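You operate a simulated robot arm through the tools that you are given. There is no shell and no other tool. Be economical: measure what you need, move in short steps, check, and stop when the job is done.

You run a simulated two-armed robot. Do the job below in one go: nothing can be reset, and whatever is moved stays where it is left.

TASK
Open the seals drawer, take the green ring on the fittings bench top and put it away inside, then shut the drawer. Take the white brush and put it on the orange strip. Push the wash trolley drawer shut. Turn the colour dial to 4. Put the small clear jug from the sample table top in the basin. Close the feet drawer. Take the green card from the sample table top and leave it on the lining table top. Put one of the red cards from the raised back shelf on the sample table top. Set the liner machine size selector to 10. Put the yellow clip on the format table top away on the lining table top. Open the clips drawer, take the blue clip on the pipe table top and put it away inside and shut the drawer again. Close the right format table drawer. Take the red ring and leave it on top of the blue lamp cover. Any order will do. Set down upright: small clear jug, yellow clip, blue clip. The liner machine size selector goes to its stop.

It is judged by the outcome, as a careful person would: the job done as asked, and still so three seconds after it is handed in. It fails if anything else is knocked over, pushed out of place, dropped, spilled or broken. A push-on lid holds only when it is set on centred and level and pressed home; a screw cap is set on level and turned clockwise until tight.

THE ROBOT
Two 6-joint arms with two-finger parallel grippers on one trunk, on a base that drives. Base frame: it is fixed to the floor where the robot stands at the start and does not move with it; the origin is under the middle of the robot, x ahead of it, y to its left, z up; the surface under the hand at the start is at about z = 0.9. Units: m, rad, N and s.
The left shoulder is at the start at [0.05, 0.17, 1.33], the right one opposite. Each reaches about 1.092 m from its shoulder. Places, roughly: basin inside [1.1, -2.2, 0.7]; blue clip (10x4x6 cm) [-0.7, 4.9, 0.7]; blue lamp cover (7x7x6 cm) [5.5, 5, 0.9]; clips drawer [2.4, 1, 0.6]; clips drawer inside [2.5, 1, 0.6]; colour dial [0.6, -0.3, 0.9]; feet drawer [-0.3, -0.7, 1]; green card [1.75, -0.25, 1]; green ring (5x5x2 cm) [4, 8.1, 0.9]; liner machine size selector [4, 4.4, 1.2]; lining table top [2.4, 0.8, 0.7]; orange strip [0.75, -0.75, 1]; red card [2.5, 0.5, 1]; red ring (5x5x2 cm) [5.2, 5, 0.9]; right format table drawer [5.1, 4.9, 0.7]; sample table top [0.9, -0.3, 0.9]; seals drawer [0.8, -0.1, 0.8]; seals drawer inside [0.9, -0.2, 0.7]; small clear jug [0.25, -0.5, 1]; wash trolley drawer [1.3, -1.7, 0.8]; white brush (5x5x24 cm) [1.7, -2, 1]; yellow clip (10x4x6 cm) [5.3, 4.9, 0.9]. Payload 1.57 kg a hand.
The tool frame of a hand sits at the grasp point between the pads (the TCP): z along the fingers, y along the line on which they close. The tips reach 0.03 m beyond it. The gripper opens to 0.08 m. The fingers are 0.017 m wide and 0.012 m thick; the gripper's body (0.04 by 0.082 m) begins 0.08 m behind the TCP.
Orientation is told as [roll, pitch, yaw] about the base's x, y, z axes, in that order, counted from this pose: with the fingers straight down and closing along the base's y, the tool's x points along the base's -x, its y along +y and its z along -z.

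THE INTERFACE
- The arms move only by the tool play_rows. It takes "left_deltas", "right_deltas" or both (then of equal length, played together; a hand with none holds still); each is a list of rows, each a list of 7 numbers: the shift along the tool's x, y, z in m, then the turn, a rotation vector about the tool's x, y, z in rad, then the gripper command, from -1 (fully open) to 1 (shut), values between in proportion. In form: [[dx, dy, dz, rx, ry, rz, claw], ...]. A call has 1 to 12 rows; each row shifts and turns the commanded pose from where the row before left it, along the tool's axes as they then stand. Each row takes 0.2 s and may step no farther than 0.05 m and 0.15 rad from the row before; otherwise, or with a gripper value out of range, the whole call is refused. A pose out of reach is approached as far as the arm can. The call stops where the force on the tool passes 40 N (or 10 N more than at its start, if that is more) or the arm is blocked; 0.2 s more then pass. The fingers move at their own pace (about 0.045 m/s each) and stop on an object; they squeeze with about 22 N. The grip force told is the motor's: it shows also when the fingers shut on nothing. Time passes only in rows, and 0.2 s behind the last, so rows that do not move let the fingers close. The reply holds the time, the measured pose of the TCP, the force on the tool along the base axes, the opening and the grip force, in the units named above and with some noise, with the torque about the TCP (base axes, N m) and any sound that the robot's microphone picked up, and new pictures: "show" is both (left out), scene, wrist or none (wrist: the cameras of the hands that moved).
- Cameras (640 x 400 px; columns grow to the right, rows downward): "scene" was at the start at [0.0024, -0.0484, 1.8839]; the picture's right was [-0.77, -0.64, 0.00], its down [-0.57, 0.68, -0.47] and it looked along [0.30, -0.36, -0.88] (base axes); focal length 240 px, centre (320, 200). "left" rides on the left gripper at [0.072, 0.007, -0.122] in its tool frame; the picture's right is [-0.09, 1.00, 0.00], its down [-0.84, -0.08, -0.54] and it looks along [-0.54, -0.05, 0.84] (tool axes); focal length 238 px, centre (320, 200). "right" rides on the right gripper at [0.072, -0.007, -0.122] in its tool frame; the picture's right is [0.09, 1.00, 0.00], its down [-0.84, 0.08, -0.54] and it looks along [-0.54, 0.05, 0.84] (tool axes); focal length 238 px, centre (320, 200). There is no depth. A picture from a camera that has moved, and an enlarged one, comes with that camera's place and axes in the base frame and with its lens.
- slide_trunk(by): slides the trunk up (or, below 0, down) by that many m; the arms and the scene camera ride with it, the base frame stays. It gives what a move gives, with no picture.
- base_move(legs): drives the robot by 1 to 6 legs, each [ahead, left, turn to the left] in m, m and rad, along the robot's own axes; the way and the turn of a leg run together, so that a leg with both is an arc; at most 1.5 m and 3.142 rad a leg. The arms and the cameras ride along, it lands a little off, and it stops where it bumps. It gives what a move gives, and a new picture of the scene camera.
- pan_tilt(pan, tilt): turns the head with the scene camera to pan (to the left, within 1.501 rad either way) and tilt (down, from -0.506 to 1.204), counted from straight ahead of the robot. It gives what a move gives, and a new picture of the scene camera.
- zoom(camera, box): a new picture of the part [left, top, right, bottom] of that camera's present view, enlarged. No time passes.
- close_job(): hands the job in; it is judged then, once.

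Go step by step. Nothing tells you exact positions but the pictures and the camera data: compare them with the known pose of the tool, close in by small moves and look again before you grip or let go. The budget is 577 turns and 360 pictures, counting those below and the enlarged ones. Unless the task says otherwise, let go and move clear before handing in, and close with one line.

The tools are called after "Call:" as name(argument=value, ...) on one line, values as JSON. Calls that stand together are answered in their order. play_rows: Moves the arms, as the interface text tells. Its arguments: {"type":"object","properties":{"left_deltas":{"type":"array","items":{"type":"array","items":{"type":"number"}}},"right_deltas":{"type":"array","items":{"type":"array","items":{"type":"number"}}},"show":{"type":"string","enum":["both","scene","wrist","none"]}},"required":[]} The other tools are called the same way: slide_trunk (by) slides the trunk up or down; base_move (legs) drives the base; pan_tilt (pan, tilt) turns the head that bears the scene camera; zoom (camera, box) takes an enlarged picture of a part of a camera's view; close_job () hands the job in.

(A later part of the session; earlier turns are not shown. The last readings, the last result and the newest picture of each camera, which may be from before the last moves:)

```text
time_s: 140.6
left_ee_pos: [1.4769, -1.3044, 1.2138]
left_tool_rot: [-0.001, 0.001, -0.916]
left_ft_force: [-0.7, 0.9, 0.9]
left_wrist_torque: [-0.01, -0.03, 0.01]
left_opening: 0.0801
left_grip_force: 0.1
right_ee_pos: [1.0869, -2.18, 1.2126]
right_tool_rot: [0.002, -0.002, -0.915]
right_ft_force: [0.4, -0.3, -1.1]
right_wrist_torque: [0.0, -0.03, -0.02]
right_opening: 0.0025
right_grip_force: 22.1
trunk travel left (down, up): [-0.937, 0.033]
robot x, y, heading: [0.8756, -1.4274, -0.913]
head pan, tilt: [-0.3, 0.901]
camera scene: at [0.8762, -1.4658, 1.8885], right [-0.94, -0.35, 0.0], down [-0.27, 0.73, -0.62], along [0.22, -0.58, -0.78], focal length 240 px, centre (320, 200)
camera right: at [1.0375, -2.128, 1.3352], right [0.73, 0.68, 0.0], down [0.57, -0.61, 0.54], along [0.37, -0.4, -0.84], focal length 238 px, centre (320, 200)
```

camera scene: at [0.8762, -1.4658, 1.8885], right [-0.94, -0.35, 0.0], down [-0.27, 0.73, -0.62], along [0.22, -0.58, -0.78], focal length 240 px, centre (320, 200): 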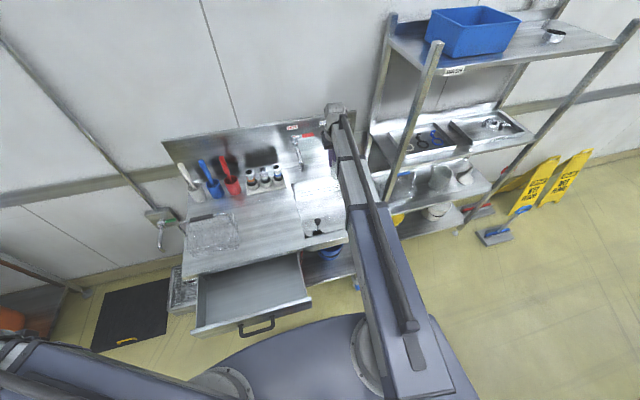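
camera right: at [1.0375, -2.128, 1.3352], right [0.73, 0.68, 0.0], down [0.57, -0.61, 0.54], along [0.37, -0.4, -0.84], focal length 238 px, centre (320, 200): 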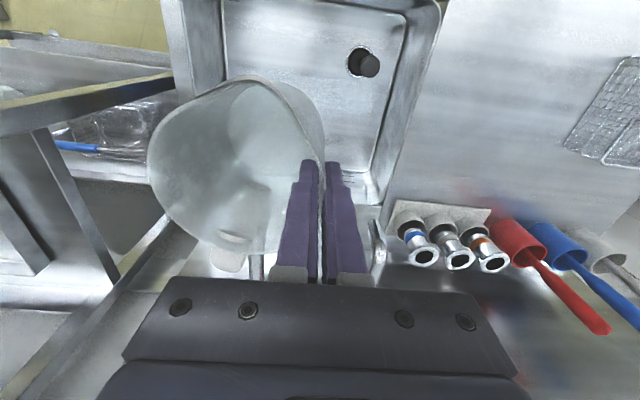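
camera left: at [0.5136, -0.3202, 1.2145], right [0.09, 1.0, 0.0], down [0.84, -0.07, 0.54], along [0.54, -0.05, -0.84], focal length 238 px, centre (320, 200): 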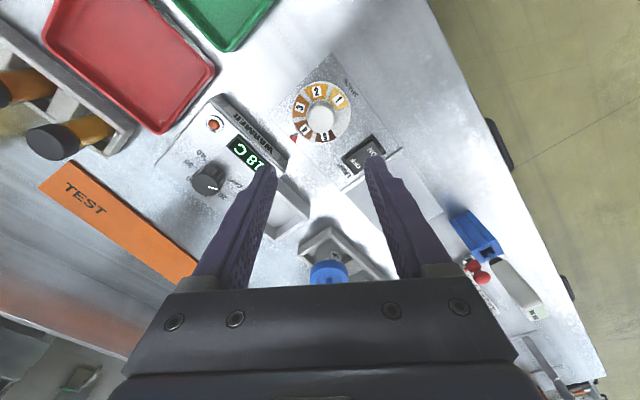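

The jug is over the basin. I'll pull it 2 cm toward me and lower in steps.

Call:
play_rows(right_deltas=[[0.02, -0.005, 0, 0, 0, 0, 1], [0, 0, 0, 0, 0, 0, 1]], show="none")

Call:
slide_trunk(by=-0.2)

Call:
play_rows(right_deltas=[[0, 0, 0, 0, 0, 0, 1]], show="both")

```text
time_s: 141.2
left_ee_pos: [1.4772, -1.3066, 1.2119]
left_tool_rot: [-0.001, 0.002, -0.914]
left_ft_force: [0.2, -0.1, -0.2]
left_wrist_torque: [0.0, -0.01, -0.01]
left_opening: 0.08
left_grip_force: 0.1
right_ee_pos: [1.0727, -2.1688, 1.2117]
right_tool_rot: [0.0, 0.0, -0.915]
right_ft_force: [-0.1, -0.4, -0.6]
right_wrist_torque: [-0.01, -0.06, 0.02]
right_opening: 0.0026
right_grip_force: 22.1
trunk travel left (down, up): [-0.937, 0.033]
robot x, y, heading: [0.8734, -1.4295, -0.913]
head pan, tilt: [-0.3, 0.901]
```

```text
time_s: 143.4
left_ee_pos: [1.4769, -1.3063, 1.012]
left_tool_rot: [-0.003, 0.002, -0.914]
left_ft_force: [0.0, -1.1, -0.2]
left_wrist_torque: [-0.01, 0.01, -0.03]
left_opening: 0.0799
left_grip_force: 0.0
right_ee_pos: [1.0724, -2.1692, 1.012]
right_tool_rot: [0.0, 0.0, -0.914]
right_ft_force: [-0.7, -0.4, -0.4]
right_wrist_torque: [0.06, 0.02, -0.02]
right_opening: 0.0024
right_grip_force: 22.0
trunk travel left (down, up): [-0.737, 0.233]
robot x, y, heading: [0.8778, -1.4263, -0.914]
head pan, tilt: [-0.3, 0.901]
```

```text
time_s: 143.8
left_ee_pos: [1.4767, -1.306, 1.012]
left_tool_rot: [-0.002, 0.001, -0.913]
left_ft_force: [0.1, -1.0, 0.1]
left_wrist_torque: [0.0, -0.01, 0.01]
left_opening: 0.0804
left_grip_force: 0.0
right_ee_pos: [1.0717, -2.1683, 1.012]
right_tool_rot: [-0.001, 0.001, -0.915]
right_ft_force: [-0.3, -1.0, -0.4]
right_wrist_torque: [0.0, 0.01, 0.0]
right_opening: 0.0024
right_grip_force: 21.9
trunk travel left (down, up): [-0.737, 0.233]
robot x, y, heading: [0.8748, -1.4277, -0.917]
head pan, tilt: [-0.3, 0.901]
camera scene: at [0.8776, -1.4671, 1.6885], right [-0.94, -0.35, 0.0], down [-0.27, 0.73, -0.62], along [0.22, -0.58, -0.78], focal length 240 px, centre (320, 200)
camera right: at [1.0226, -2.1164, 1.1346], right [0.73, 0.68, 0.0], down [0.57, -0.62, 0.54], along [0.37, -0.4, -0.84], focal length 238 px, centre (320, 200)
```

scene: 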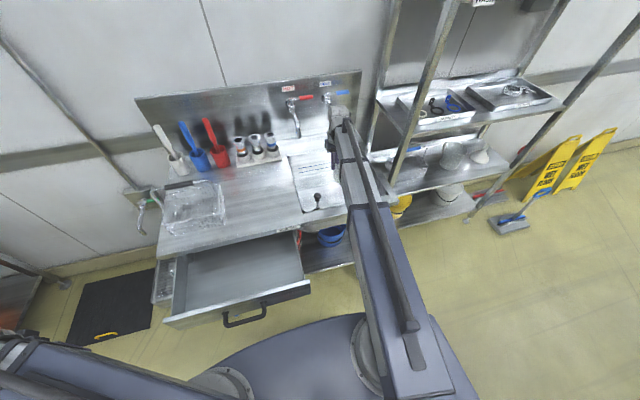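
right: 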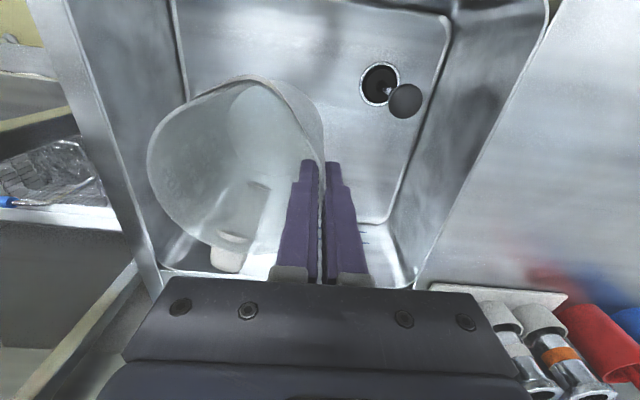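

Call:
slide_trunk(by=-0.17)

Call:
play_rows(right_deltas=[[0, 0, 0, 0, 0, 0, 1]], show="both")

```text
time_s: 145.7
left_ee_pos: [1.4779, -1.3065, 0.8416]
left_tool_rot: [0.0, 0.002, -0.914]
left_ft_force: [0.0, 0.7, 0.5]
left_wrist_torque: [0.02, 0.01, 0.02]
left_opening: 0.0801
left_grip_force: 0.1
right_ee_pos: [1.0731, -2.1691, 0.8429]
right_tool_rot: [0.0, 0.0, -0.917]
right_ft_force: [1.0, -0.1, -0.7]
right_wrist_torque: [0.0, -0.02, -0.02]
right_opening: 0.0022
right_grip_force: 22.3
trunk travel left (down, up): [-0.567, 0.403]
robot x, y, heading: [0.8742, -1.4291, -0.914]
head pan, tilt: [-0.3, 0.901]
```

```text
time_s: 146.1
left_ee_pos: [1.4775, -1.3067, 0.8417]
left_tool_rot: [0.0, 0.001, -0.916]
left_ft_force: [0.7, -0.3, 0.3]
left_wrist_torque: [-0.01, -0.01, -0.04]
left_opening: 0.08
left_grip_force: 0.0
right_ee_pos: [1.0722, -2.1688, 0.841]
right_tool_rot: [0.001, 0.001, -0.916]
right_ft_force: [0.0, 0.2, -1.1]
right_wrist_torque: [-0.01, 0.02, 0.04]
right_opening: 0.0022
right_grip_force: 22.1
trunk travel left (down, up): [-0.567, 0.403]
robot x, y, heading: [0.8743, -1.4239, -0.916]
head pan, tilt: [-0.3, 0.901]
camera scene: at [0.8776, -1.4671, 1.5185], right [-0.94, -0.35, 0.0], down [-0.27, 0.73, -0.62], along [0.22, -0.58, -0.78], focal length 240 px, centre (320, 200)
camera right: at [1.0226, -2.1164, 0.9646], right [0.73, 0.68, 0.0], down [0.57, -0.62, 0.54], along [0.37, -0.4, -0.84], focal length 238 px, centre (320, 200)
```

scene: 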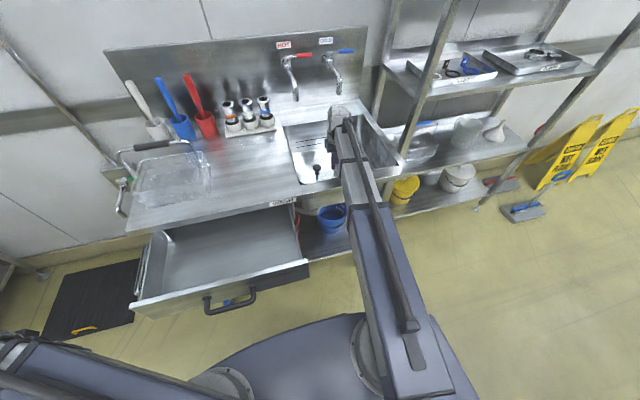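
right: 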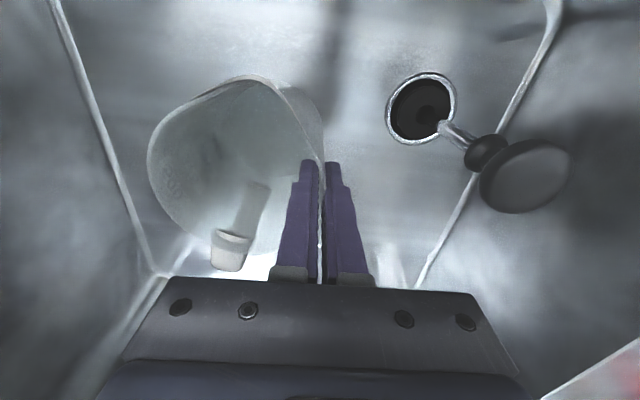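

Call:
slide_trunk(by=-0.03)

Call:
slide_trunk(by=-0.01)

Call:
slide_trunk(by=-0.006)

```text
time_s: 146.8
left_ee_pos: [1.4768, -1.3059, 0.8109]
left_tool_rot: [-0.001, 0.0, -0.916]
left_ft_force: [-0.4, 0.1, 0.5]
left_wrist_torque: [-0.04, -0.02, -0.02]
left_opening: 0.0802
left_grip_force: 0.0
right_ee_pos: [1.0723, -2.1675, 0.8124]
right_tool_rot: [-0.002, 0.001, -0.915]
right_ft_force: [0.3, 0.7, 17.8]
right_wrist_torque: [-0.84, 1.21, -0.01]
right_opening: 0.0032
right_grip_force: 22.4
trunk travel left (down, up): [-0.537, 0.433]
robot x, y, heading: [0.8777, -1.4297, -0.918]
head pan, tilt: [-0.3, 0.901]
```

```text
time_s: 147.2
left_ee_pos: [1.4772, -1.3045, 0.8103]
left_tool_rot: [0.0, 0.001, -0.913]
left_ft_force: [-0.6, -0.5, 0.8]
left_wrist_torque: [-0.03, 0.01, -0.03]
left_opening: 0.0797
left_grip_force: 0.0
right_ee_pos: [1.072, -2.1673, 0.8131]
right_tool_rot: [-0.003, -0.001, -0.914]
right_ft_force: [1.4, 1.2, 31.2]
right_wrist_torque: [-0.88, 1.17, 0.04]
right_opening: 0.0033
right_grip_force: 21.9
trunk travel left (down, up): [-0.535, 0.435]
robot x, y, heading: [0.8774, -1.4299, -0.913]
head pan, tilt: [-0.3, 0.901]
stopped: the force on the tool passed its limit at 54 N (the readings are from after the stop); the commanded pose is now the measured one
```

```text
time_s: 147.5
left_ee_pos: [1.4761, -1.305, 0.8109]
left_tool_rot: [-0.003, 0.0, -0.914]
left_ft_force: [-0.1, 0.3, -0.1]
left_wrist_torque: [-0.01, 0.03, -0.02]
left_opening: 0.0801
left_grip_force: 0.1
right_ee_pos: [1.0718, -2.1664, 0.8104]
right_tool_rot: [-0.003, -0.003, -0.913]
right_ft_force: [1.2, 0.0, 35.1]
right_wrist_torque: [-0.75, 1.19, -0.02]
right_opening: 0.0035
right_grip_force: 22.2
trunk travel left (down, up): [-0.535, 0.435]
robot x, y, heading: [0.8741, -1.4271, -0.919]
head pan, tilt: [-0.3, 0.901]
stopped: the force on the tool passed its limit at 50 N (the readings are from after the stop); the commanded pose is now the measured one
```

The jug stands on the basin floor. Relieving the press, opening gently and lifting out.

Call:
slide_trunk(by=0.002)

Call:
play_rows(right_deltas=[[0, 0, 0, 0, 0, 0, 0.6], [0, 0, 0, 0, 0, 0, 0.3], [0, 0, 0, 0, 0, 0, 0.2]], show="wrist")

```text
time_s: 148.0
left_ee_pos: [1.4762, -1.3054, 0.8119]
left_tool_rot: [-0.001, 0.0, -0.916]
left_ft_force: [-0.4, -0.1, -0.3]
left_wrist_torque: [-0.04, 0.0, -0.01]
left_opening: 0.0798
left_grip_force: 0.0
right_ee_pos: [1.0718, -2.1679, 0.813]
right_tool_rot: [-0.003, -0.001, -0.916]
right_ft_force: [-2.1, 1.7, 17.6]
right_wrist_torque: [-0.67, 1.27, -0.22]
right_opening: 0.003
right_grip_force: 22.2
trunk travel left (down, up): [-0.537, 0.433]
robot x, y, heading: [0.8729, -1.4284, -0.91]
head pan, tilt: [-0.3, 0.901]
```

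```text
time_s: 148.8
left_ee_pos: [1.4774, -1.307, 0.8106]
left_tool_rot: [-0.001, 0.002, -0.914]
left_ft_force: [0.1, 0.2, -0.3]
left_wrist_torque: [0.0, -0.03, 0.01]
left_opening: 0.08
left_grip_force: 0.0
right_ee_pos: [1.0725, -2.169, 0.8115]
right_tool_rot: [-0.002, 0.002, -0.915]
right_ft_force: [0.1, 0.2, 0.3]
right_wrist_torque: [0.0, 0.01, 0.04]
right_opening: 0.0322
right_grip_force: 0.0
trunk travel left (down, up): [-0.537, 0.433]
robot x, y, heading: [0.879, -1.4262, -0.911]
head pan, tilt: [-0.3, 0.901]
camera right: at [1.023, -2.1165, 0.9342], right [0.73, 0.68, 0.0], down [0.57, -0.61, 0.54], along [0.37, -0.4, -0.84], focal length 238 px, centre (320, 200)
```

right: 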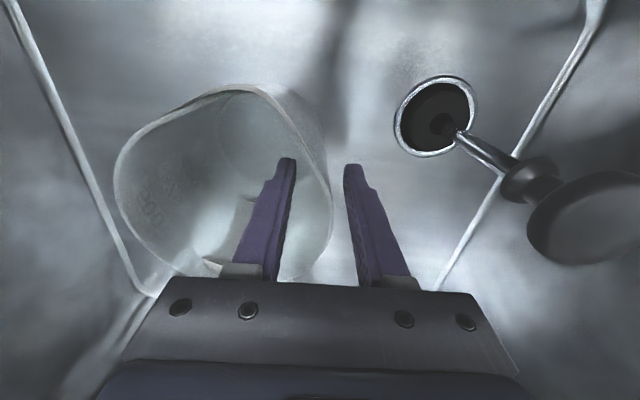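

Call:
slide_trunk(by=0.4)

Call:
play_rows(right_deltas=[[0.045, 0, 0, 0, 0, 0, -1], [0.045, 0, 0, 0, 0, 0, -1], [0.045, 0, 0, 0, 0, 0, -1], [0.045, 0, 0, 0, 0, 0, -1], [0.045, 0, 0, 0, 0, 0, -1]], show="scene")

Call:
zoom(camera="scene", box=[160, 110, 400, 350])

```text
time_s: 152.6
left_ee_pos: [1.4762, -1.3072, 1.2107]
left_tool_rot: [-0.002, 0.002, -0.913]
left_ft_force: [0.2, -0.1, 0.1]
left_wrist_torque: [0.01, 0.0, 0.03]
left_opening: 0.08
left_grip_force: 0.1
right_ee_pos: [1.0725, -2.1687, 1.2112]
right_tool_rot: [-0.002, 0.0, -0.915]
right_ft_force: [0.0, -0.4, -0.2]
right_wrist_torque: [-0.03, -0.01, 0.0]
right_opening: 0.0322
right_grip_force: 0.0
trunk travel left (down, up): [-0.937, 0.033]
robot x, y, heading: [0.8733, -1.4281, -0.912]
head pan, tilt: [-0.3, 0.901]
```

```text
time_s: 153.8
left_ee_pos: [1.4767, -1.306, 1.2115]
left_tool_rot: [-0.003, 0.002, -0.914]
left_ft_force: [-0.5, 0.6, -0.6]
left_wrist_torque: [-0.05, 0.0, -0.01]
left_opening: 0.0799
left_grip_force: 0.2
right_ee_pos: [0.9346, -1.9902, 1.2122]
right_tool_rot: [-0.003, -0.001, -0.915]
right_ft_force: [-0.1, 0.2, -0.1]
right_wrist_torque: [-0.02, -0.01, -0.01]
right_opening: 0.0805
right_grip_force: 0.1
trunk travel left (down, up): [-0.937, 0.033]
robot x, y, heading: [0.8737, -1.4329, -0.914]
head pan, tilt: [-0.3, 0.901]
camera scene: at [0.8769, -1.4661, 1.8883], right [-0.94, -0.35, 0.0], down [-0.27, 0.73, -0.62], along [0.22, -0.58, -0.78], focal length 240 px, centre (320, 200)
```

scene: 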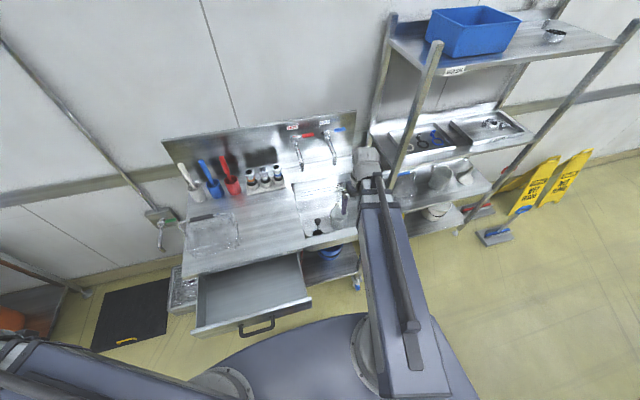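

```text
1.67 times, centred on (280, 230) of scene
camera zoom: at [0.8769, -1.4661, 1.8883], right [-0.94, -0.35, 0.0], down [-0.27, 0.73, -0.62], along [0.22, -0.58, -0.78], focal length 399 px, centre (387, 150)
```

zoom: 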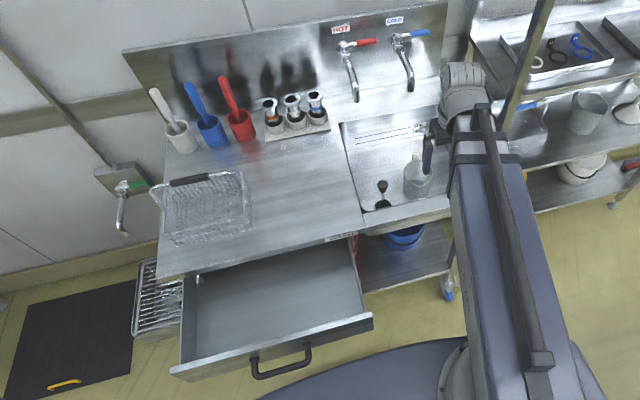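

Jug stands upright in the basin. Now the trolley drawer: swing the right hand aside, tilt the left hand (closed) forward, then strafe so the left hand faces the drawer front.

Call:
play_rows(right_deltas=[[0.038, -0.0286, 0, 0, 0, 0, -1], [0.038, -0.0286, 0, 0, 0, 0, -1], [0.038, -0.0286, 0, 0, 0, 0, -1], [0.038, -0.0286, 0, 0, 0, 0, -1], [0.038, -0.0286, 0, 0, 0, 0, -1], [0.038, -0.0286, 0, 0, 0, 0, -1], [0.038, -0.0286, 0, 0, 0, 0, -1], [0.038, -0.0286, 0, 0, 0, 0, -1], [0.038, -0.0286, 0, 0, 0, 0, -1], [0.038, -0.0286, 0, 0, 0, 0, -1]], left_deltas=[[0, 0, 0, 0, -0.15, 0, 1], [0, 0, 0, 0, -0.15, 0, 1], [0, 0, 0, 0, -0.15, 0, 1], [0, 0, 0, 0, -0.15, 0, 1], [0, 0, 0, 0, 0, 0, 1], [0, 0, 0, 0, 0, 0, 1], [0, 0, 0, 0, 0, 0, 1], [0, 0, 0, 0, 0, 0, 1], [0, 0, 0, 0, 0, 0, 1], [0, 0, 0, 0, 0, 0, 1]], show="none")

Call:
base_move(legs=[[0, -0.17, 0]])

```text
time_s: 156.0
left_ee_pos: [1.4887, -1.3003, 1.2501]
left_tool_rot: [-0.002, -0.598, -0.913]
left_ft_force: [0.3, -0.8, 0.2]
left_wrist_torque: [-0.01, -0.01, 0.03]
left_opening: 0.0001
left_grip_force: 21.4
left hand out of reach, approached as far as the arm can: row 2, 3, 4
right_ee_pos: [0.4767, -1.9138, 1.2114]
right_tool_rot: [-0.001, -0.003, -0.911]
right_ft_force: [0.3, -0.7, 0.0]
right_wrist_torque: [-0.04, -0.02, 0.04]
right_opening: 0.08
right_grip_force: 0.1
right hand out of reach, approached as far as the arm can: row 2, 3, 4, 5, 6
trunk travel left (down, up): [-0.937, 0.033]
robot x, y, heading: [0.8726, -1.4292, -0.913]
head pan, tilt: [-0.3, 0.901]
```

```text
time_s: 157.5
left_ee_pos: [1.3534, -1.4064, 1.2503]
left_tool_rot: [-0.003, -0.597, -0.913]
left_ft_force: [0.3, -0.1, -0.1]
left_wrist_torque: [0.07, 0.02, 0.03]
left_opening: 0.0
left_grip_force: 21.6
right_ee_pos: [0.3412, -2.0181, 1.2109]
right_tool_rot: [0.0, 0.001, -0.913]
right_ft_force: [-0.4, -0.9, 0.6]
right_wrist_torque: [0.01, -0.09, 0.01]
right_opening: 0.0797
right_grip_force: 0.1
trunk travel left (down, up): [-0.937, 0.033]
robot x, y, heading: [0.7382, -1.5314, -0.911]
head pan, tilt: [-0.3, 0.901]
camera scene: at [0.7408, -1.5725, 1.8882], right [-0.94, -0.35, 0.0], down [-0.27, 0.73, -0.62], along [0.22, -0.58, -0.78], focal length 240 px, centre (320, 200)
```

scene: 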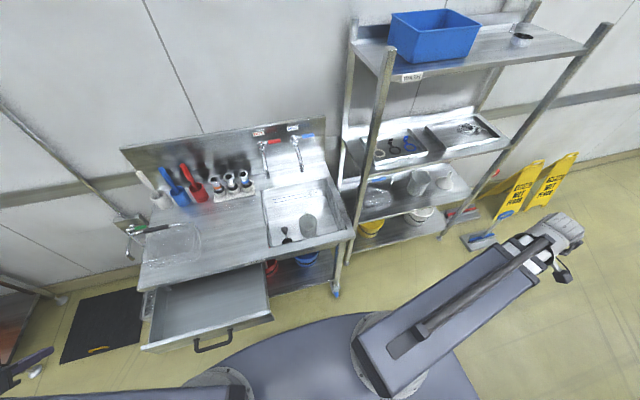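

Left hand is lined up beside the drawer front; lowering to panel height.

Call:
slide_trunk(by=-0.455)

Call:
pan_tilt(pan=0.5, tilt=0.9)

```text
refused: -0.455 is not a number from -0.4 to 0.4
```

```text
time_s: 158.6
left_ee_pos: [1.3542, -1.4053, 1.2501]
left_tool_rot: [-0.002, -0.597, -0.912]
left_ft_force: [0.3, -0.1, -0.2]
left_wrist_torque: [0.01, -0.01, -0.01]
left_opening: 0.0002
left_grip_force: 21.6
right_ee_pos: [0.3435, -2.0176, 1.2122]
right_tool_rot: [-0.002, 0.0, -0.913]
right_ft_force: [-0.8, 0.0, 0.5]
right_wrist_torque: [0.0, 0.0, 0.02]
right_opening: 0.0801
right_grip_force: 0.0
trunk travel left (down, up): [-0.937, 0.033]
robot x, y, heading: [0.7402, -1.5367, -0.914]
head pan, tilt: [0.499, 0.901]
camera scene: at [0.7851, -1.531, 1.8882], right [-0.4, -0.91, 0.0], down [-0.72, 0.32, -0.62], along [0.57, -0.25, -0.78], focal length 240 px, centre (320, 200)
```

scene: 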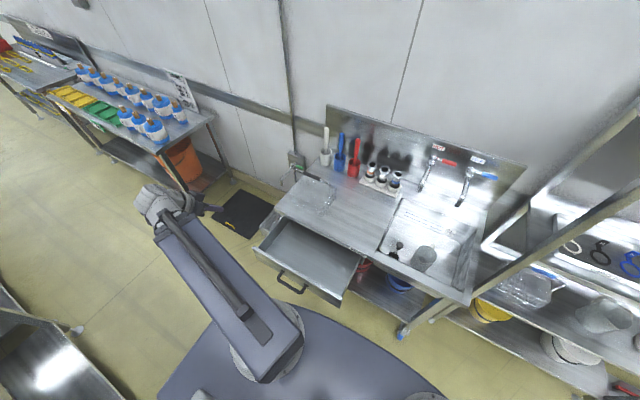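

Call:
slide_trunk(by=-0.4)

Call:
slide_trunk(by=-0.05)

Call:
play_rows(left_deltas=[[0, -0.03, 0, 0, 0, 0, 1]], show="both")

```text
time_s: 162.4
left_ee_pos: [1.3543, -1.4065, 0.8488]
left_tool_rot: [-0.004, -0.596, -0.913]
left_ft_force: [0.3, 0.4, -0.2]
left_wrist_torque: [-0.01, -0.01, 0.02]
left_opening: 0.0
left_grip_force: 21.9
right_ee_pos: [0.3436, -2.0183, 0.8102]
right_tool_rot: [-0.001, 0.002, -0.912]
right_ft_force: [0.5, 0.5, -0.2]
right_wrist_torque: [0.0, 0.01, -0.02]
right_opening: 0.0802
right_grip_force: 0.1
trunk travel left (down, up): [-0.537, 0.433]
robot x, y, heading: [0.739, -1.5322, -0.915]
head pan, tilt: [0.499, 0.901]
```

```text
time_s: 163.4
left_ee_pos: [1.3549, -1.4044, 0.7997]
left_tool_rot: [-0.004, -0.596, -0.914]
left_ft_force: [-0.3, 0.7, -0.4]
left_wrist_torque: [0.01, 0.05, 0.02]
left_opening: 0.0
left_grip_force: 21.3
right_ee_pos: [0.3435, -2.0169, 0.761]
right_tool_rot: [-0.002, 0.0, -0.913]
right_ft_force: [0.9, 0.1, 0.3]
right_wrist_torque: [0.01, 0.03, -0.01]
right_opening: 0.0802
right_grip_force: 0.1
trunk travel left (down, up): [-0.487, 0.483]
robot x, y, heading: [0.7393, -1.5338, -0.915]
head pan, tilt: [0.499, 0.901]
```

```text
time_s: 163.8
left_ee_pos: [1.3575, -1.4134, 0.8001]
left_tool_rot: [-0.006, -0.595, -0.91]
left_ft_force: [1.6, 0.1, 0.1]
left_wrist_torque: [-0.02, -0.01, 0.02]
left_opening: 0.0
left_grip_force: 21.6
left hand out of reach, approached as far as the arm can: row 1
right_ee_pos: [0.3424, -2.0181, 0.7613]
right_tool_rot: [-0.004, 0.0, -0.914]
right_ft_force: [0.3, 0.1, -0.2]
right_wrist_torque: [-0.03, 0.01, -0.01]
right_opening: 0.0801
right_grip_force: 0.1
trunk travel left (down, up): [-0.487, 0.483]
robot x, y, heading: [0.7414, -1.5367, -0.915]
head pan, tilt: [0.499, 0.901]
camera scene: at [0.7853, -1.5311, 1.4382], right [-0.4, -0.92, 0.0], down [-0.72, 0.32, -0.62], along [0.57, -0.25, -0.78], focal length 240 px, centre (320, 200)
camera left: at [1.285, -1.3065, 0.8608], right [0.84, 0.55, 0.05], down [0.18, -0.35, 0.92], along [0.52, -0.76, -0.39], focal length 238 px, centre (320, 200)
```

scene: 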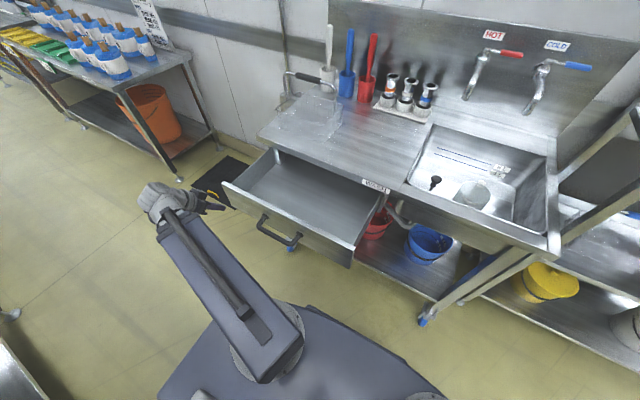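
left: 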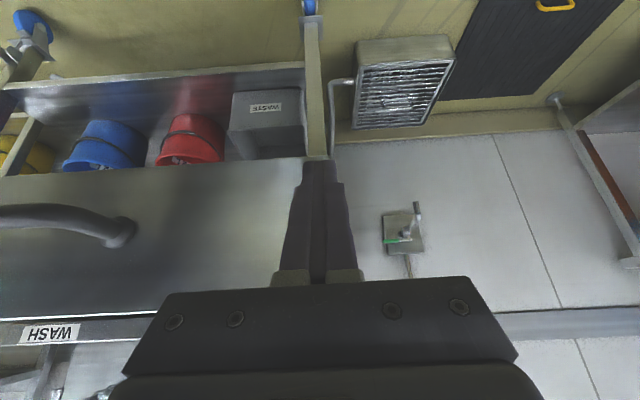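

The fingertip is at the panel's edge; I'll strafe the base 9 cm right so it is well on the panel.

Call:
base_move(legs=[[0, -0.09, 0]])

Call:
play_rows(left_deltas=[[-0.0206, 0, 0.0141, 0, 0, 0, 1], [-0.0206, 0, 0.0141, 0, 0, 0, 1], [-0.0206, 0, 0.0141, 0, 0, 0, 1], [-0.0206, 0, 0.0141, 0, 0, 0, 1]], show="both")

```text
time_s: 164.9
left_ee_pos: [1.2828, -1.4696, 0.7999]
left_tool_rot: [-0.005, -0.596, -0.911]
left_ft_force: [-0.9, -0.3, -0.2]
left_wrist_torque: [0.06, 0.02, 0.01]
left_opening: 0.0003
left_grip_force: 21.9
right_ee_pos: [0.2683, -2.076, 0.7606]
right_tool_rot: [0.0, 0.0, -0.913]
right_ft_force: [-0.9, -0.9, -0.7]
right_wrist_torque: [0.02, -0.02, 0.03]
right_opening: 0.08
right_grip_force: 0.1
trunk travel left (down, up): [-0.487, 0.483]
robot x, y, heading: [0.6652, -1.5913, -0.916]
head pan, tilt: [0.499, 0.901]
camera scene: at [0.7109, -1.5882, 1.4383], right [-0.4, -0.92, 0.0], down [-0.72, 0.32, -0.62], along [0.57, -0.25, -0.78], focal length 240 px, centre (320, 200)
```

scene: 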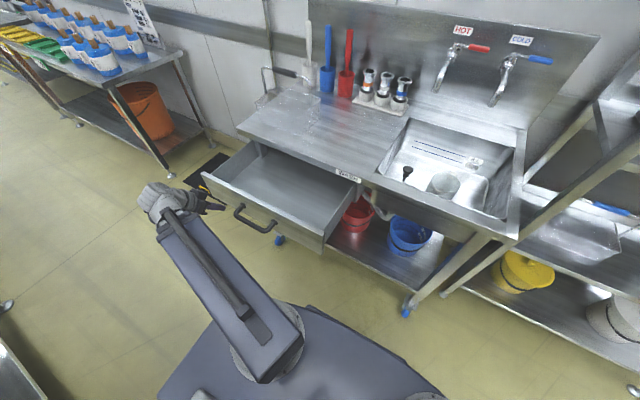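

```text
time_s: 165.9
left_ee_pos: [1.3453, -1.547, 0.7985]
left_tool_rot: [-0.005, -0.599, -0.911]
left_ft_force: [-0.3, 0.8, 0.6]
left_wrist_torque: [0.0, 0.03, -0.01]
left_opening: 0.0001
left_grip_force: 21.1
right_ee_pos: [0.2699, -2.0759, 0.7614]
right_tool_rot: [-0.001, 0.0, -0.912]
right_ft_force: [0.0, -0.5, -1.0]
right_wrist_torque: [-0.01, -0.01, 0.0]
right_opening: 0.08
right_grip_force: 0.0
trunk travel left (down, up): [-0.487, 0.483]
robot x, y, heading: [0.6663, -1.592, -0.915]
head pan, tilt: [0.499, 0.901]
camera scene: at [0.7117, -1.5878, 1.4382], right [-0.4, -0.92, 0.0], down [-0.72, 0.32, -0.62], along [0.57, -0.25, -0.78], focal length 240 px, centre (320, 200)
camera left: at [1.2734, -1.4425, 0.8608], right [0.84, 0.55, 0.05], down [0.18, -0.35, 0.92], along [0.52, -0.76, -0.39], focal length 238 px, centre (320, 200)
```

scene: 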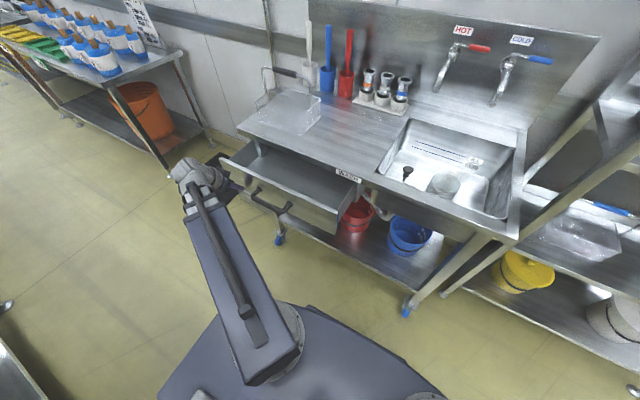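
left: 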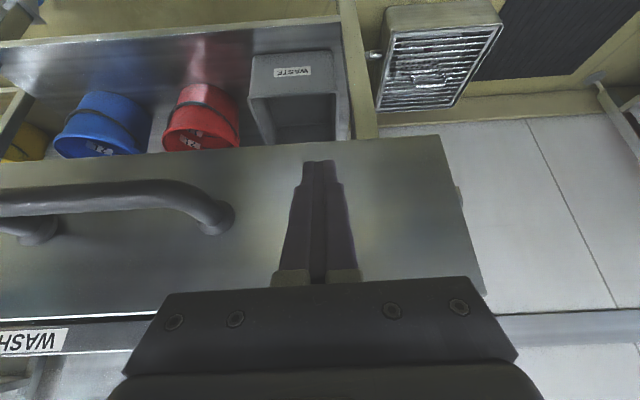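

The drawer is sliding in. Continuing until it stops.

Call:
play_rows(left_deltas=[[-0.0206, 0, 0.0141, 0, 0, 0, 1], [-0.0206, 0, 0.0141, 0, 0, 0, 1], [-0.0206, 0, 0.0141, 0, 0, 0, 1], [-0.0206, 0, 0.0141, 0, 0, 0, 1], [-0.0206, 0, 0.0141, 0, 0, 0, 1], [-0.0206, 0, 0.0141, 0, 0, 0, 1], [-0.0206, 0, 0.0141, 0, 0, 0, 1], [-0.0206, 0, 0.0141, 0, 0, 0, 1]], show="both")

```text
time_s: 167.4
left_ee_pos: [1.4363, -1.6664, 0.7986]
left_tool_rot: [-0.006, -0.576, -0.911]
left_ft_force: [-4.7, 6.3, 1.0]
left_wrist_torque: [0.14, 0.08, -0.01]
left_opening: 0.0002
left_grip_force: 22.0
right_ee_pos: [0.2711, -2.0753, 0.7611]
right_tool_rot: [-0.004, -0.001, -0.91]
right_ft_force: [-0.1, 0.7, 0.4]
right_wrist_torque: [0.05, -0.02, 0.0]
right_opening: 0.0801
right_grip_force: 0.0
trunk travel left (down, up): [-0.487, 0.483]
robot x, y, heading: [0.6651, -1.5923, -0.918]
head pan, tilt: [0.499, 0.901]
stopped in row 7 (left hand): the force on the tool passed its limit at 56 N (the readings are from after the stop); the commanded pose is now the measured one
camera scene: at [0.7109, -1.5876, 1.4384], right [-0.4, -0.92, 0.0], down [-0.72, 0.31, -0.62], along [0.57, -0.25, -0.78], focal length 240 px, centre (320, 200)
camera left: at [1.3642, -1.562, 0.8613], right [0.84, 0.55, 0.05], down [0.19, -0.37, 0.91], along [0.52, -0.75, -0.41], focal length 238 px, centre (320, 200)
```

scene: 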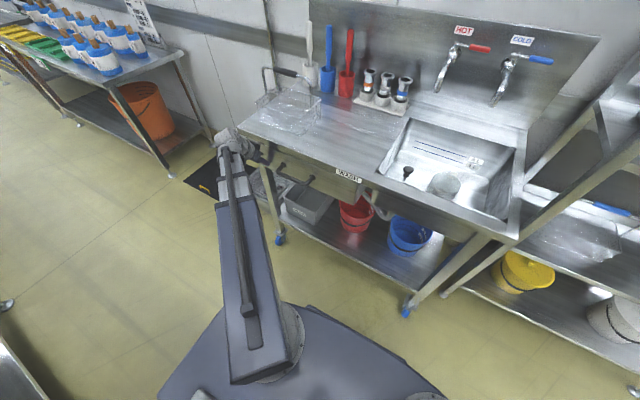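
left: 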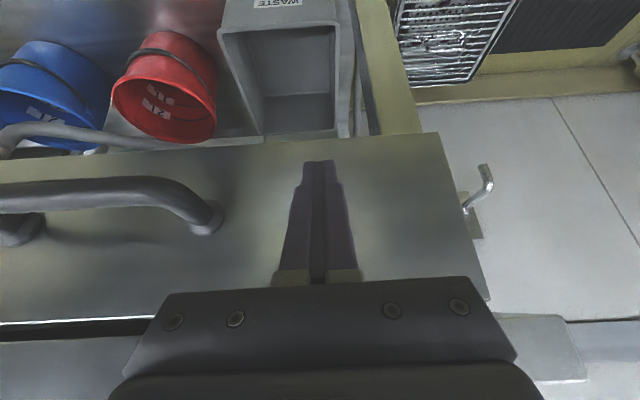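

Call:
play_rows(left_deltas=[[-0.0082, 0, 0.0056, 0, 0, 0, 1], [-0.0082, 0, 0.0056, 0, 0, 0, 1]], show="none")

Call:
play_rows(left_deltas=[[0.033, 0, -0.0226, 0, 0, 0, 1], [0.033, 0, -0.0226, 0, 0, 0, 1], [0.033, 0, -0.0226, 0, 0, 0, 1], [0.033, 0, -0.0226, 0, 0, 0, 1], [0.033, 0, -0.0226, 0, 0, 0, 1]], show="scene")

Call:
zoom(camera="scene", box=[220, 80, 420, 260])

```text
time_s: 167.8
left_ee_pos: [1.4355, -1.6668, 0.7956]
left_tool_rot: [-0.005, -0.562, -0.909]
left_ft_force: [-5.6, 6.7, -1.7]
left_wrist_torque: [0.19, 0.06, -0.06]
left_opening: 0.0
left_grip_force: 21.5
right_ee_pos: [0.2691, -2.0755, 0.7615]
right_tool_rot: [-0.002, -0.001, -0.91]
right_ft_force: [0.8, -0.3, 0.2]
right_wrist_torque: [0.05, -0.01, 0.04]
right_opening: 0.0799
right_grip_force: 0.1
trunk travel left (down, up): [-0.487, 0.483]
robot x, y, heading: [0.6615, -1.5895, -0.912]
head pan, tilt: [0.499, 0.901]
stopped in row 2 (left hand): the force on the tool passed its limit at 48 N (the readings are from after the stop); the commanded pose is now the measured one
```

```text
time_s: 169.0
left_ee_pos: [1.3144, -1.5097, 0.7961]
left_tool_rot: [-0.005, -0.567, -0.911]
left_ft_force: [0.1, 0.5, -0.2]
left_wrist_torque: [0.0, -0.01, -0.01]
left_opening: 0.0
left_grip_force: 21.2
left hand out of reach, approached as far as the arm can: row 2
right_ee_pos: [0.2702, -2.0757, 0.7623]
right_tool_rot: [-0.001, 0.001, -0.909]
right_ft_force: [0.4, 1.3, -0.1]
right_wrist_torque: [0.0, 0.01, -0.03]
right_opening: 0.08
right_grip_force: 0.0
trunk travel left (down, up): [-0.487, 0.483]
robot x, y, heading: [0.6667, -1.5871, -0.908]
head pan, tilt: [0.499, 0.901]
camera scene: at [0.711, -1.587, 1.4382], right [-0.4, -0.92, 0.0], down [-0.72, 0.31, -0.62], along [0.57, -0.25, -0.78], focal length 240 px, centre (320, 200)
```

scene: 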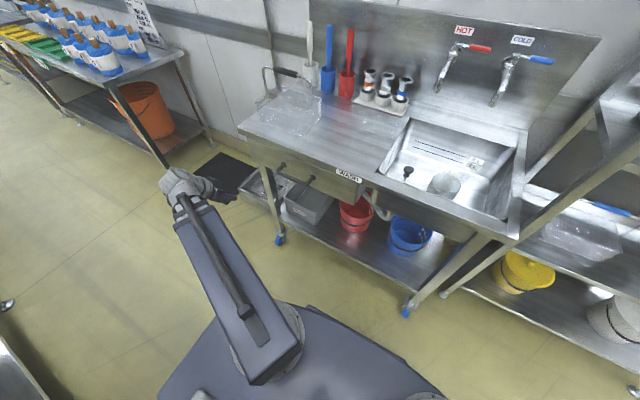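

```text
2.22 times, centred on (320, 170) of scene
camera zoom: at [0.711, -1.587, 1.4382], right [-0.4, -0.92, 0.0], down [-0.72, 0.31, -0.62], along [0.57, -0.25, -0.78], focal length 532 px, centre (320, 267)
```

zoom: 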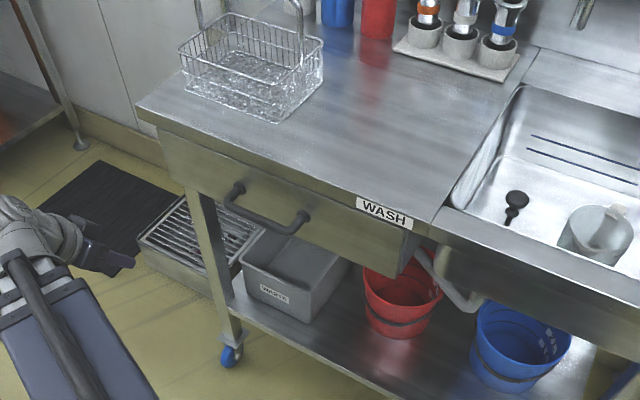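

Drawer is shut. Next the white brush: raise, open the left hand, tilt it further forward, and strafe left to line up.

Call:
slide_trunk(by=0.4)

Call:
base_move(legs=[[0, 0.44, 0]])

Call:
play_rows(left_deltas=[[0, -0.04, 0, 0, -0.15, 0, -0.3], [0, -0.04, 0, 0, -0.15, 0, -0.3], [0, -0.04, 0, 0, -0.15, 0, -0.3], [0, -0.04, 0, 0, -0.15, 0, -0.3], [0, -0.04, 0.01, 0, -0.03, 0, -0.3], [0, -0.04, 0.01, 0, 0, 0, -0.3], [0, -0.04, 0.01, 0, 0, 0, -0.3], [0, -0.04, 0.02, 0, 0, 0, -0.3], [0, -0.035, 0.02, 0, 0, 0, -0.3]], show="both")

```text
time_s: 172.9
left_ee_pos: [1.3136, -1.5123, 1.1963]
left_tool_rot: [-0.006, -0.567, -0.911]
left_ft_force: [-1.0, -0.2, 0.3]
left_wrist_torque: [-0.01, -0.01, 0.01]
left_opening: 0.0
left_grip_force: 21.1
right_ee_pos: [0.27, -2.0764, 1.1606]
right_tool_rot: [-0.002, 0.0, -0.909]
right_ft_force: [0.1, 0.7, -0.5]
right_wrist_torque: [0.03, -0.01, -0.01]
right_opening: 0.0801
right_grip_force: 0.1
trunk travel left (down, up): [-0.887, 0.083]
robot x, y, heading: [0.667, -1.5878, -0.913]
head pan, tilt: [0.499, 0.901]
```

```text
time_s: 175.5
left_ee_pos: [1.6576, -1.2412, 1.1959]
left_tool_rot: [-0.006, -0.567, -0.908]
left_ft_force: [-0.5, -0.1, -0.2]
left_wrist_torque: [-0.01, 0.02, -0.02]
left_opening: 0.0
left_grip_force: 20.8
right_ee_pos: [0.6155, -1.8092, 1.1615]
right_tool_rot: [-0.002, 0.0, -0.908]
right_ft_force: [-0.4, 0.8, 0.6]
right_wrist_torque: [-0.01, -0.01, -0.02]
right_opening: 0.0802
right_grip_force: 0.2
trunk travel left (down, up): [-0.887, 0.083]
robot x, y, heading: [1.0094, -1.3198, -0.91]
head pan, tilt: [0.499, 0.901]
camera scene: at [1.0555, -1.3187, 1.8382], right [-0.4, -0.92, 0.0], down [-0.72, 0.31, -0.62], along [0.57, -0.25, -0.78], focal length 240 px, centre (320, 200)
```

scene: 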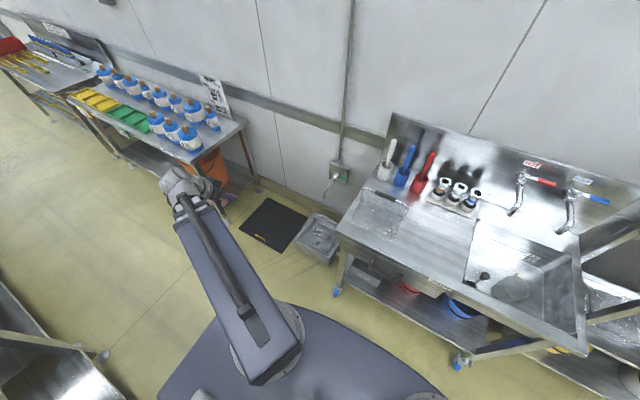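

```text
time_s: 177.5
left_ee_pos: [1.7068, -1.4413, 1.3017]
left_tool_rot: [-0.016, -1.195, -0.9]
left_ft_force: [-0.4, -0.6, 0.5]
left_wrist_torque: [-0.01, -0.03, -0.01]
left_opening: 0.0518
left_grip_force: 0.2
left hand out of reach, approached as far as the arm can: row 1, 2, 3, 4, 5, 6, 7, 8, 9
right_ee_pos: [0.6163, -1.8108, 1.1612]
right_tool_rot: [-0.002, -0.001, -0.909]
right_ft_force: [-0.1, -0.2, -0.5]
right_wrist_torque: [0.0, 0.02, -0.02]
right_opening: 0.0801
right_grip_force: 0.2
trunk travel left (down, up): [-0.887, 0.083]
robot x, y, heading: [1.0083, -1.3239, -0.911]
head pan, tilt: [0.499, 0.901]
camera scene: at [1.0546, -1.3201, 1.8382], right [-0.4, -0.92, 0.0], down [-0.72, 0.31, -0.62], along [0.57, -0.25, -0.78], focal length 240 px, centre (320, 200)
camera left: at [1.6263, -1.3263, 1.2794], right [0.81, 0.58, 0.08], down [-0.18, 0.11, 0.98], along [0.56, -0.8, 0.19], focal length 238 px, centre (320, 200)
```

scene: 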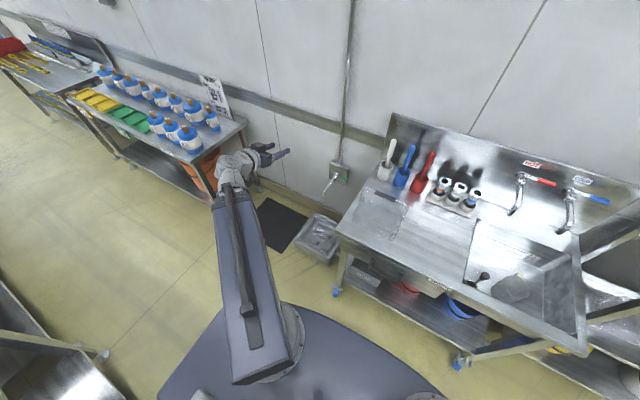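
left: 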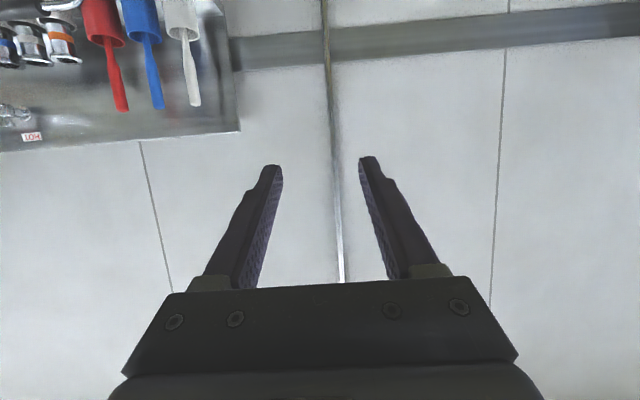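

Brush at about (1.74,-1.96). Moving the left hand toward it at height 1.30.

Call:
play_rows(left_deltas=[[-0.0121, -0.037, 0.0307, 0, 0, 0, -0.3], [-0.0121, -0.037, 0.0307, 0, 0, 0, -0.3], [-0.0121, -0.037, 0.0307, 0, 0, 0, -0.3], [-0.0121, -0.037, 0.0307, 0, 0, 0, -0.3], [-0.0121, -0.037, 0.0307, 0, 0, 0, -0.3], [-0.0121, -0.037, 0.0307, 0, 0, 0, -0.3], [-0.0121, -0.037, 0.0307, 0, 0, 0, -0.3], [-0.0121, -0.037, 0.0307, 0, 0, 0, -0.3]], show="both")

```text
time_s: 179.3
left_ee_pos: [1.6398, -1.8347, 1.3007]
left_tool_rot: [-0.011, -1.196, -0.903]
left_ft_force: [0.0, -0.3, 0.4]
left_wrist_torque: [-0.03, -0.01, 0.04]
left_opening: 0.0519
left_grip_force: 0.1
left hand out of reach, approached as far as the arm can: row 1
right_ee_pos: [0.6153, -1.8101, 1.16]
right_tool_rot: [-0.001, 0.0, -0.906]
right_ft_force: [0.4, -0.4, -0.1]
right_wrist_torque: [0.04, 0.01, 0.0]
right_opening: 0.08
right_grip_force: 0.2
trunk travel left (down, up): [-0.887, 0.083]
robot x, y, heading: [1.0082, -1.3238, -0.902]
head pan, tilt: [0.499, 0.901]
camera scene: at [1.0544, -1.3208, 1.8382], right [-0.4, -0.92, 0.0], down [-0.72, 0.31, -0.62], along [0.57, -0.25, -0.78], focal length 240 px, centre (320, 200)
camera left: at [1.5598, -1.7204, 1.2794], right [0.81, 0.58, 0.08], down [-0.18, 0.11, 0.98], along [0.56, -0.8, 0.2], focal length 238 px, centre (320, 200)
```

scene: 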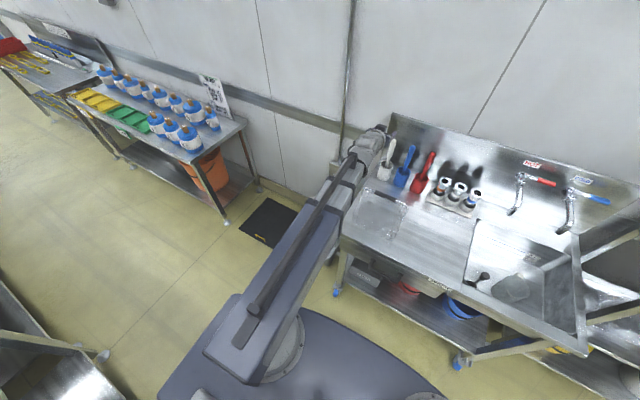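
left: 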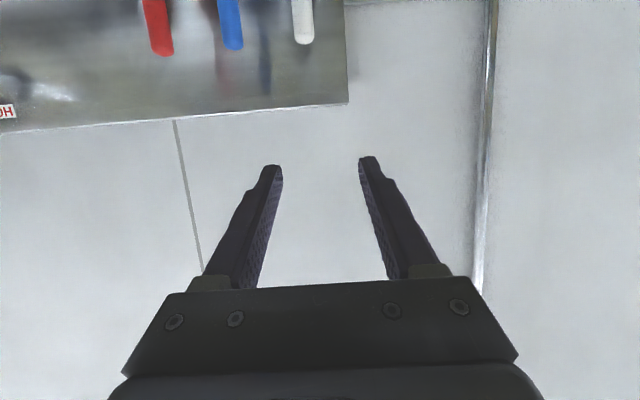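

I want to know how far back the wrist can tilt (for laying the brush flat later), so I test that here in free space.

Call:
play_rows(left_deltas=[[0.01, 0, 0, 0, 0.15, 0, -0.3], [0.01, 0, 0, 0, 0.15, 0, -0.3], [0.01, 0, 0, 0, 0.15, 0, -0.3], [0.01, 0, 0, 0, 0.15, 0, -0.3], [0.01, 0, 0, 0, 0.15, 0, -0.3], [0.01, 0, 0, 0, 0.15, 0, -0.3], [0.01, 0, 0, 0, 0.15, 0, -0.3], [0.01, 0, 0, 0, 0.15, 0, -0.3], [0, 0, 0, 0, 0.15, 0, -0.3], [0, 0, 0, 0, 0.15, 0, -0.3], [0, 0, 0, 0, 0.15, 0, -0.3], [0, 0, 0, 0, 0.15, 0, -0.3]], show="none")

```text
time_s: 181.9
left_ee_pos: [1.6014, -1.786, 1.1828]
left_tool_rot: [-0.005, 0.441, -0.913]
left_ft_force: [-0.1, -0.7, -0.7]
left_wrist_torque: [-0.01, -0.03, 0.06]
left_opening: 0.052
left_grip_force: 0.1
left hand out of reach, approached as far as the arm can: row 1, 2, 3, 4, 5, 6, 7, 10, 11, 12
right_ee_pos: [0.6153, -1.809, 1.1619]
right_tool_rot: [-0.001, -0.001, -0.907]
right_ft_force: [-0.2, 0.8, -0.1]
right_wrist_torque: [-0.04, 0.03, -0.01]
right_opening: 0.0801
right_grip_force: 0.0
trunk travel left (down, up): [-0.887, 0.083]
robot x, y, heading: [1.0131, -1.3282, -0.905]
head pan, tilt: [0.499, 0.901]
```

The wrist tilts from about -1.2 to +0.44. To keep the camera clear of the wire basket, I'll approach the brush diagonally from the left: strafe left, yaw, and tilt.

Call:
base_move(legs=[[0, 0.48, 0]])

Call:
play_rows(left_deltas=[[0, 0, 0, 0, -0.147, 0, -0.3], [0, 0, 0, 0, -0.147, 0, -0.3], [0, 0, 0, 0, -0.147, 0, -0.3], [0, 0, 0, 0, 0, 0.14, -0.3], [0, 0, 0, 0, 0, 0.14, -0.3], [0, 0, 0, 0, 0, 0.14, -0.3], [0, 0, 0, 0, 0, 0.14, -0.3], [0, 0, 0, 0, 0, 0.14, -0.3]], show="none")

Call:
play_rows(left_deltas=[[0, 0, 0, 0, -0.15, 0, -0.3], [0, 0, 0, 0, -0.15, 0, -0.3], [0, 0, 0, 0, -0.15, 0, -0.3], [0, 0, 0, 0, -0.15, 0, -0.3], [0, 0, 0, 0, -0.15, 0, -0.3], [0, 0, 0, 0, -0.15, 0, -0.3], [0, 0, 0, 0, -0.15, 0, -0.3], [0, 0, 0, 0, -0.15, 0, -0.3], [0, 0, 0, 0, -0.1, 0, -0.3]], show="both")

```text
time_s: 184.8
left_ee_pos: [1.9832, -1.4888, 1.1822]
left_tool_rot: [-0.006, 0.441, -0.912]
left_ft_force: [0.2, -0.8, -0.4]
left_wrist_torque: [0.01, 0.03, 0.0]
left_opening: 0.0519
left_grip_force: 0.0
right_ee_pos: [0.9956, -1.5135, 1.1622]
right_tool_rot: [-0.002, 0.001, -0.904]
right_ft_force: [-0.7, 0.2, 0.0]
right_wrist_torque: [0.03, 0.01, 0.01]
right_opening: 0.0803
right_grip_force: 0.1
trunk travel left (down, up): [-0.887, 0.083]
robot x, y, heading: [1.3861, -1.0249, -0.907]
head pan, tilt: [0.499, 0.901]
camera scene: at [1.4349, -1.0218, 1.8382], right [-0.4, -0.92, 0.0], down [-0.72, 0.31, -0.62], along [0.57, -0.25, -0.78], focal length 240 px, centre (320, 200)
```

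scene: 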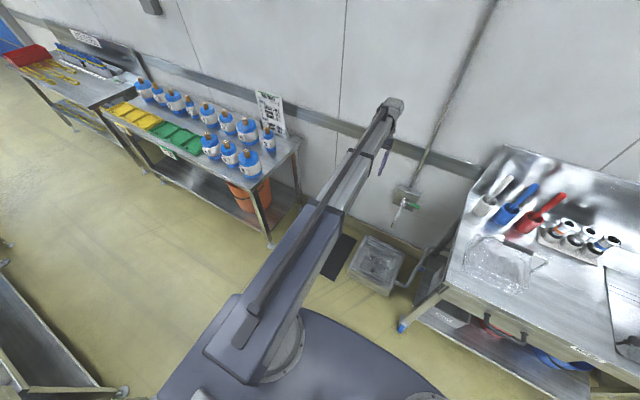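

```text
time_s: 186.6
left_ee_pos: [1.9825, -1.4881, 1.1623]
left_tool_rot: [-0.002, -0.002, -1.611]
left_ft_force: [-0.6, 0.2, 0.1]
left_wrist_torque: [-0.01, -0.02, 0.0]
left_opening: 0.0519
left_grip_force: 0.1
left hand out of reach, approached as far as the arm can: row 1, 2
right_ee_pos: [0.9951, -1.5133, 1.1623]
right_tool_rot: [-0.002, 0.002, -0.903]
right_ft_force: [-0.4, -0.3, -0.9]
right_wrist_torque: [-0.05, -0.01, 0.02]
right_opening: 0.0799
right_grip_force: 0.0
trunk travel left (down, up): [-0.887, 0.083]
robot x, y, heading: [1.3869, -1.0233, -0.909]
head pan, tilt: [0.499, 0.901]
```

```text
time_s: 188.6
left_ee_pos: [1.9824, -1.4884, 1.3241]
left_tool_rot: [-0.006, -1.304, -1.601]
left_ft_force: [-0.2, -0.8, -0.3]
left_wrist_torque: [0.0, 0.01, -0.03]
left_opening: 0.0519
left_grip_force: 0.1
left hand out of reach, approached as far as the arm can: row 2, 3, 4, 5, 6, 7, 8, 9
right_ee_pos: [0.9945, -1.5138, 1.1609]
right_tool_rot: [-0.002, 0.002, -0.904]
right_ft_force: [-0.4, 1.1, -0.2]
right_wrist_torque: [0.0, 0.0, 0.01]
right_opening: 0.0801
right_grip_force: 0.1
trunk travel left (down, up): [-0.887, 0.083]
robot x, y, heading: [1.3857, -1.0244, -0.907]
head pan, tilt: [0.499, 0.901]
camera scene: at [1.4339, -1.0224, 1.8382], right [-0.4, -0.92, 0.0], down [-0.72, 0.31, -0.62], along [0.57, -0.25, -0.78], focal length 240 px, centre (320, 200)
camera left: at [1.9948, -1.3513, 1.2872], right [0.99, -0.06, 0.09], down [-0.06, 0.3, 0.95], along [-0.09, -0.95, 0.3], focal length 238 px, centre (320, 200)
```

scene: 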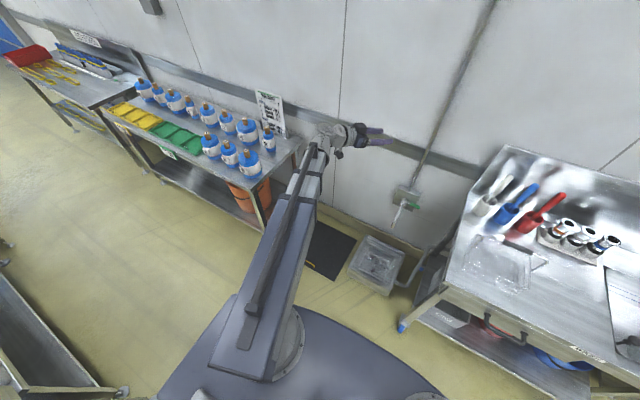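
left: 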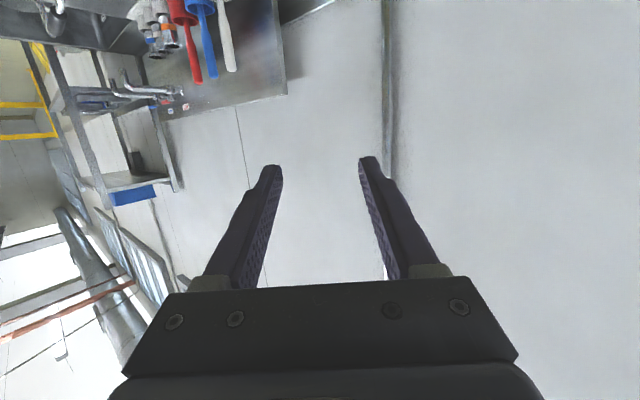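

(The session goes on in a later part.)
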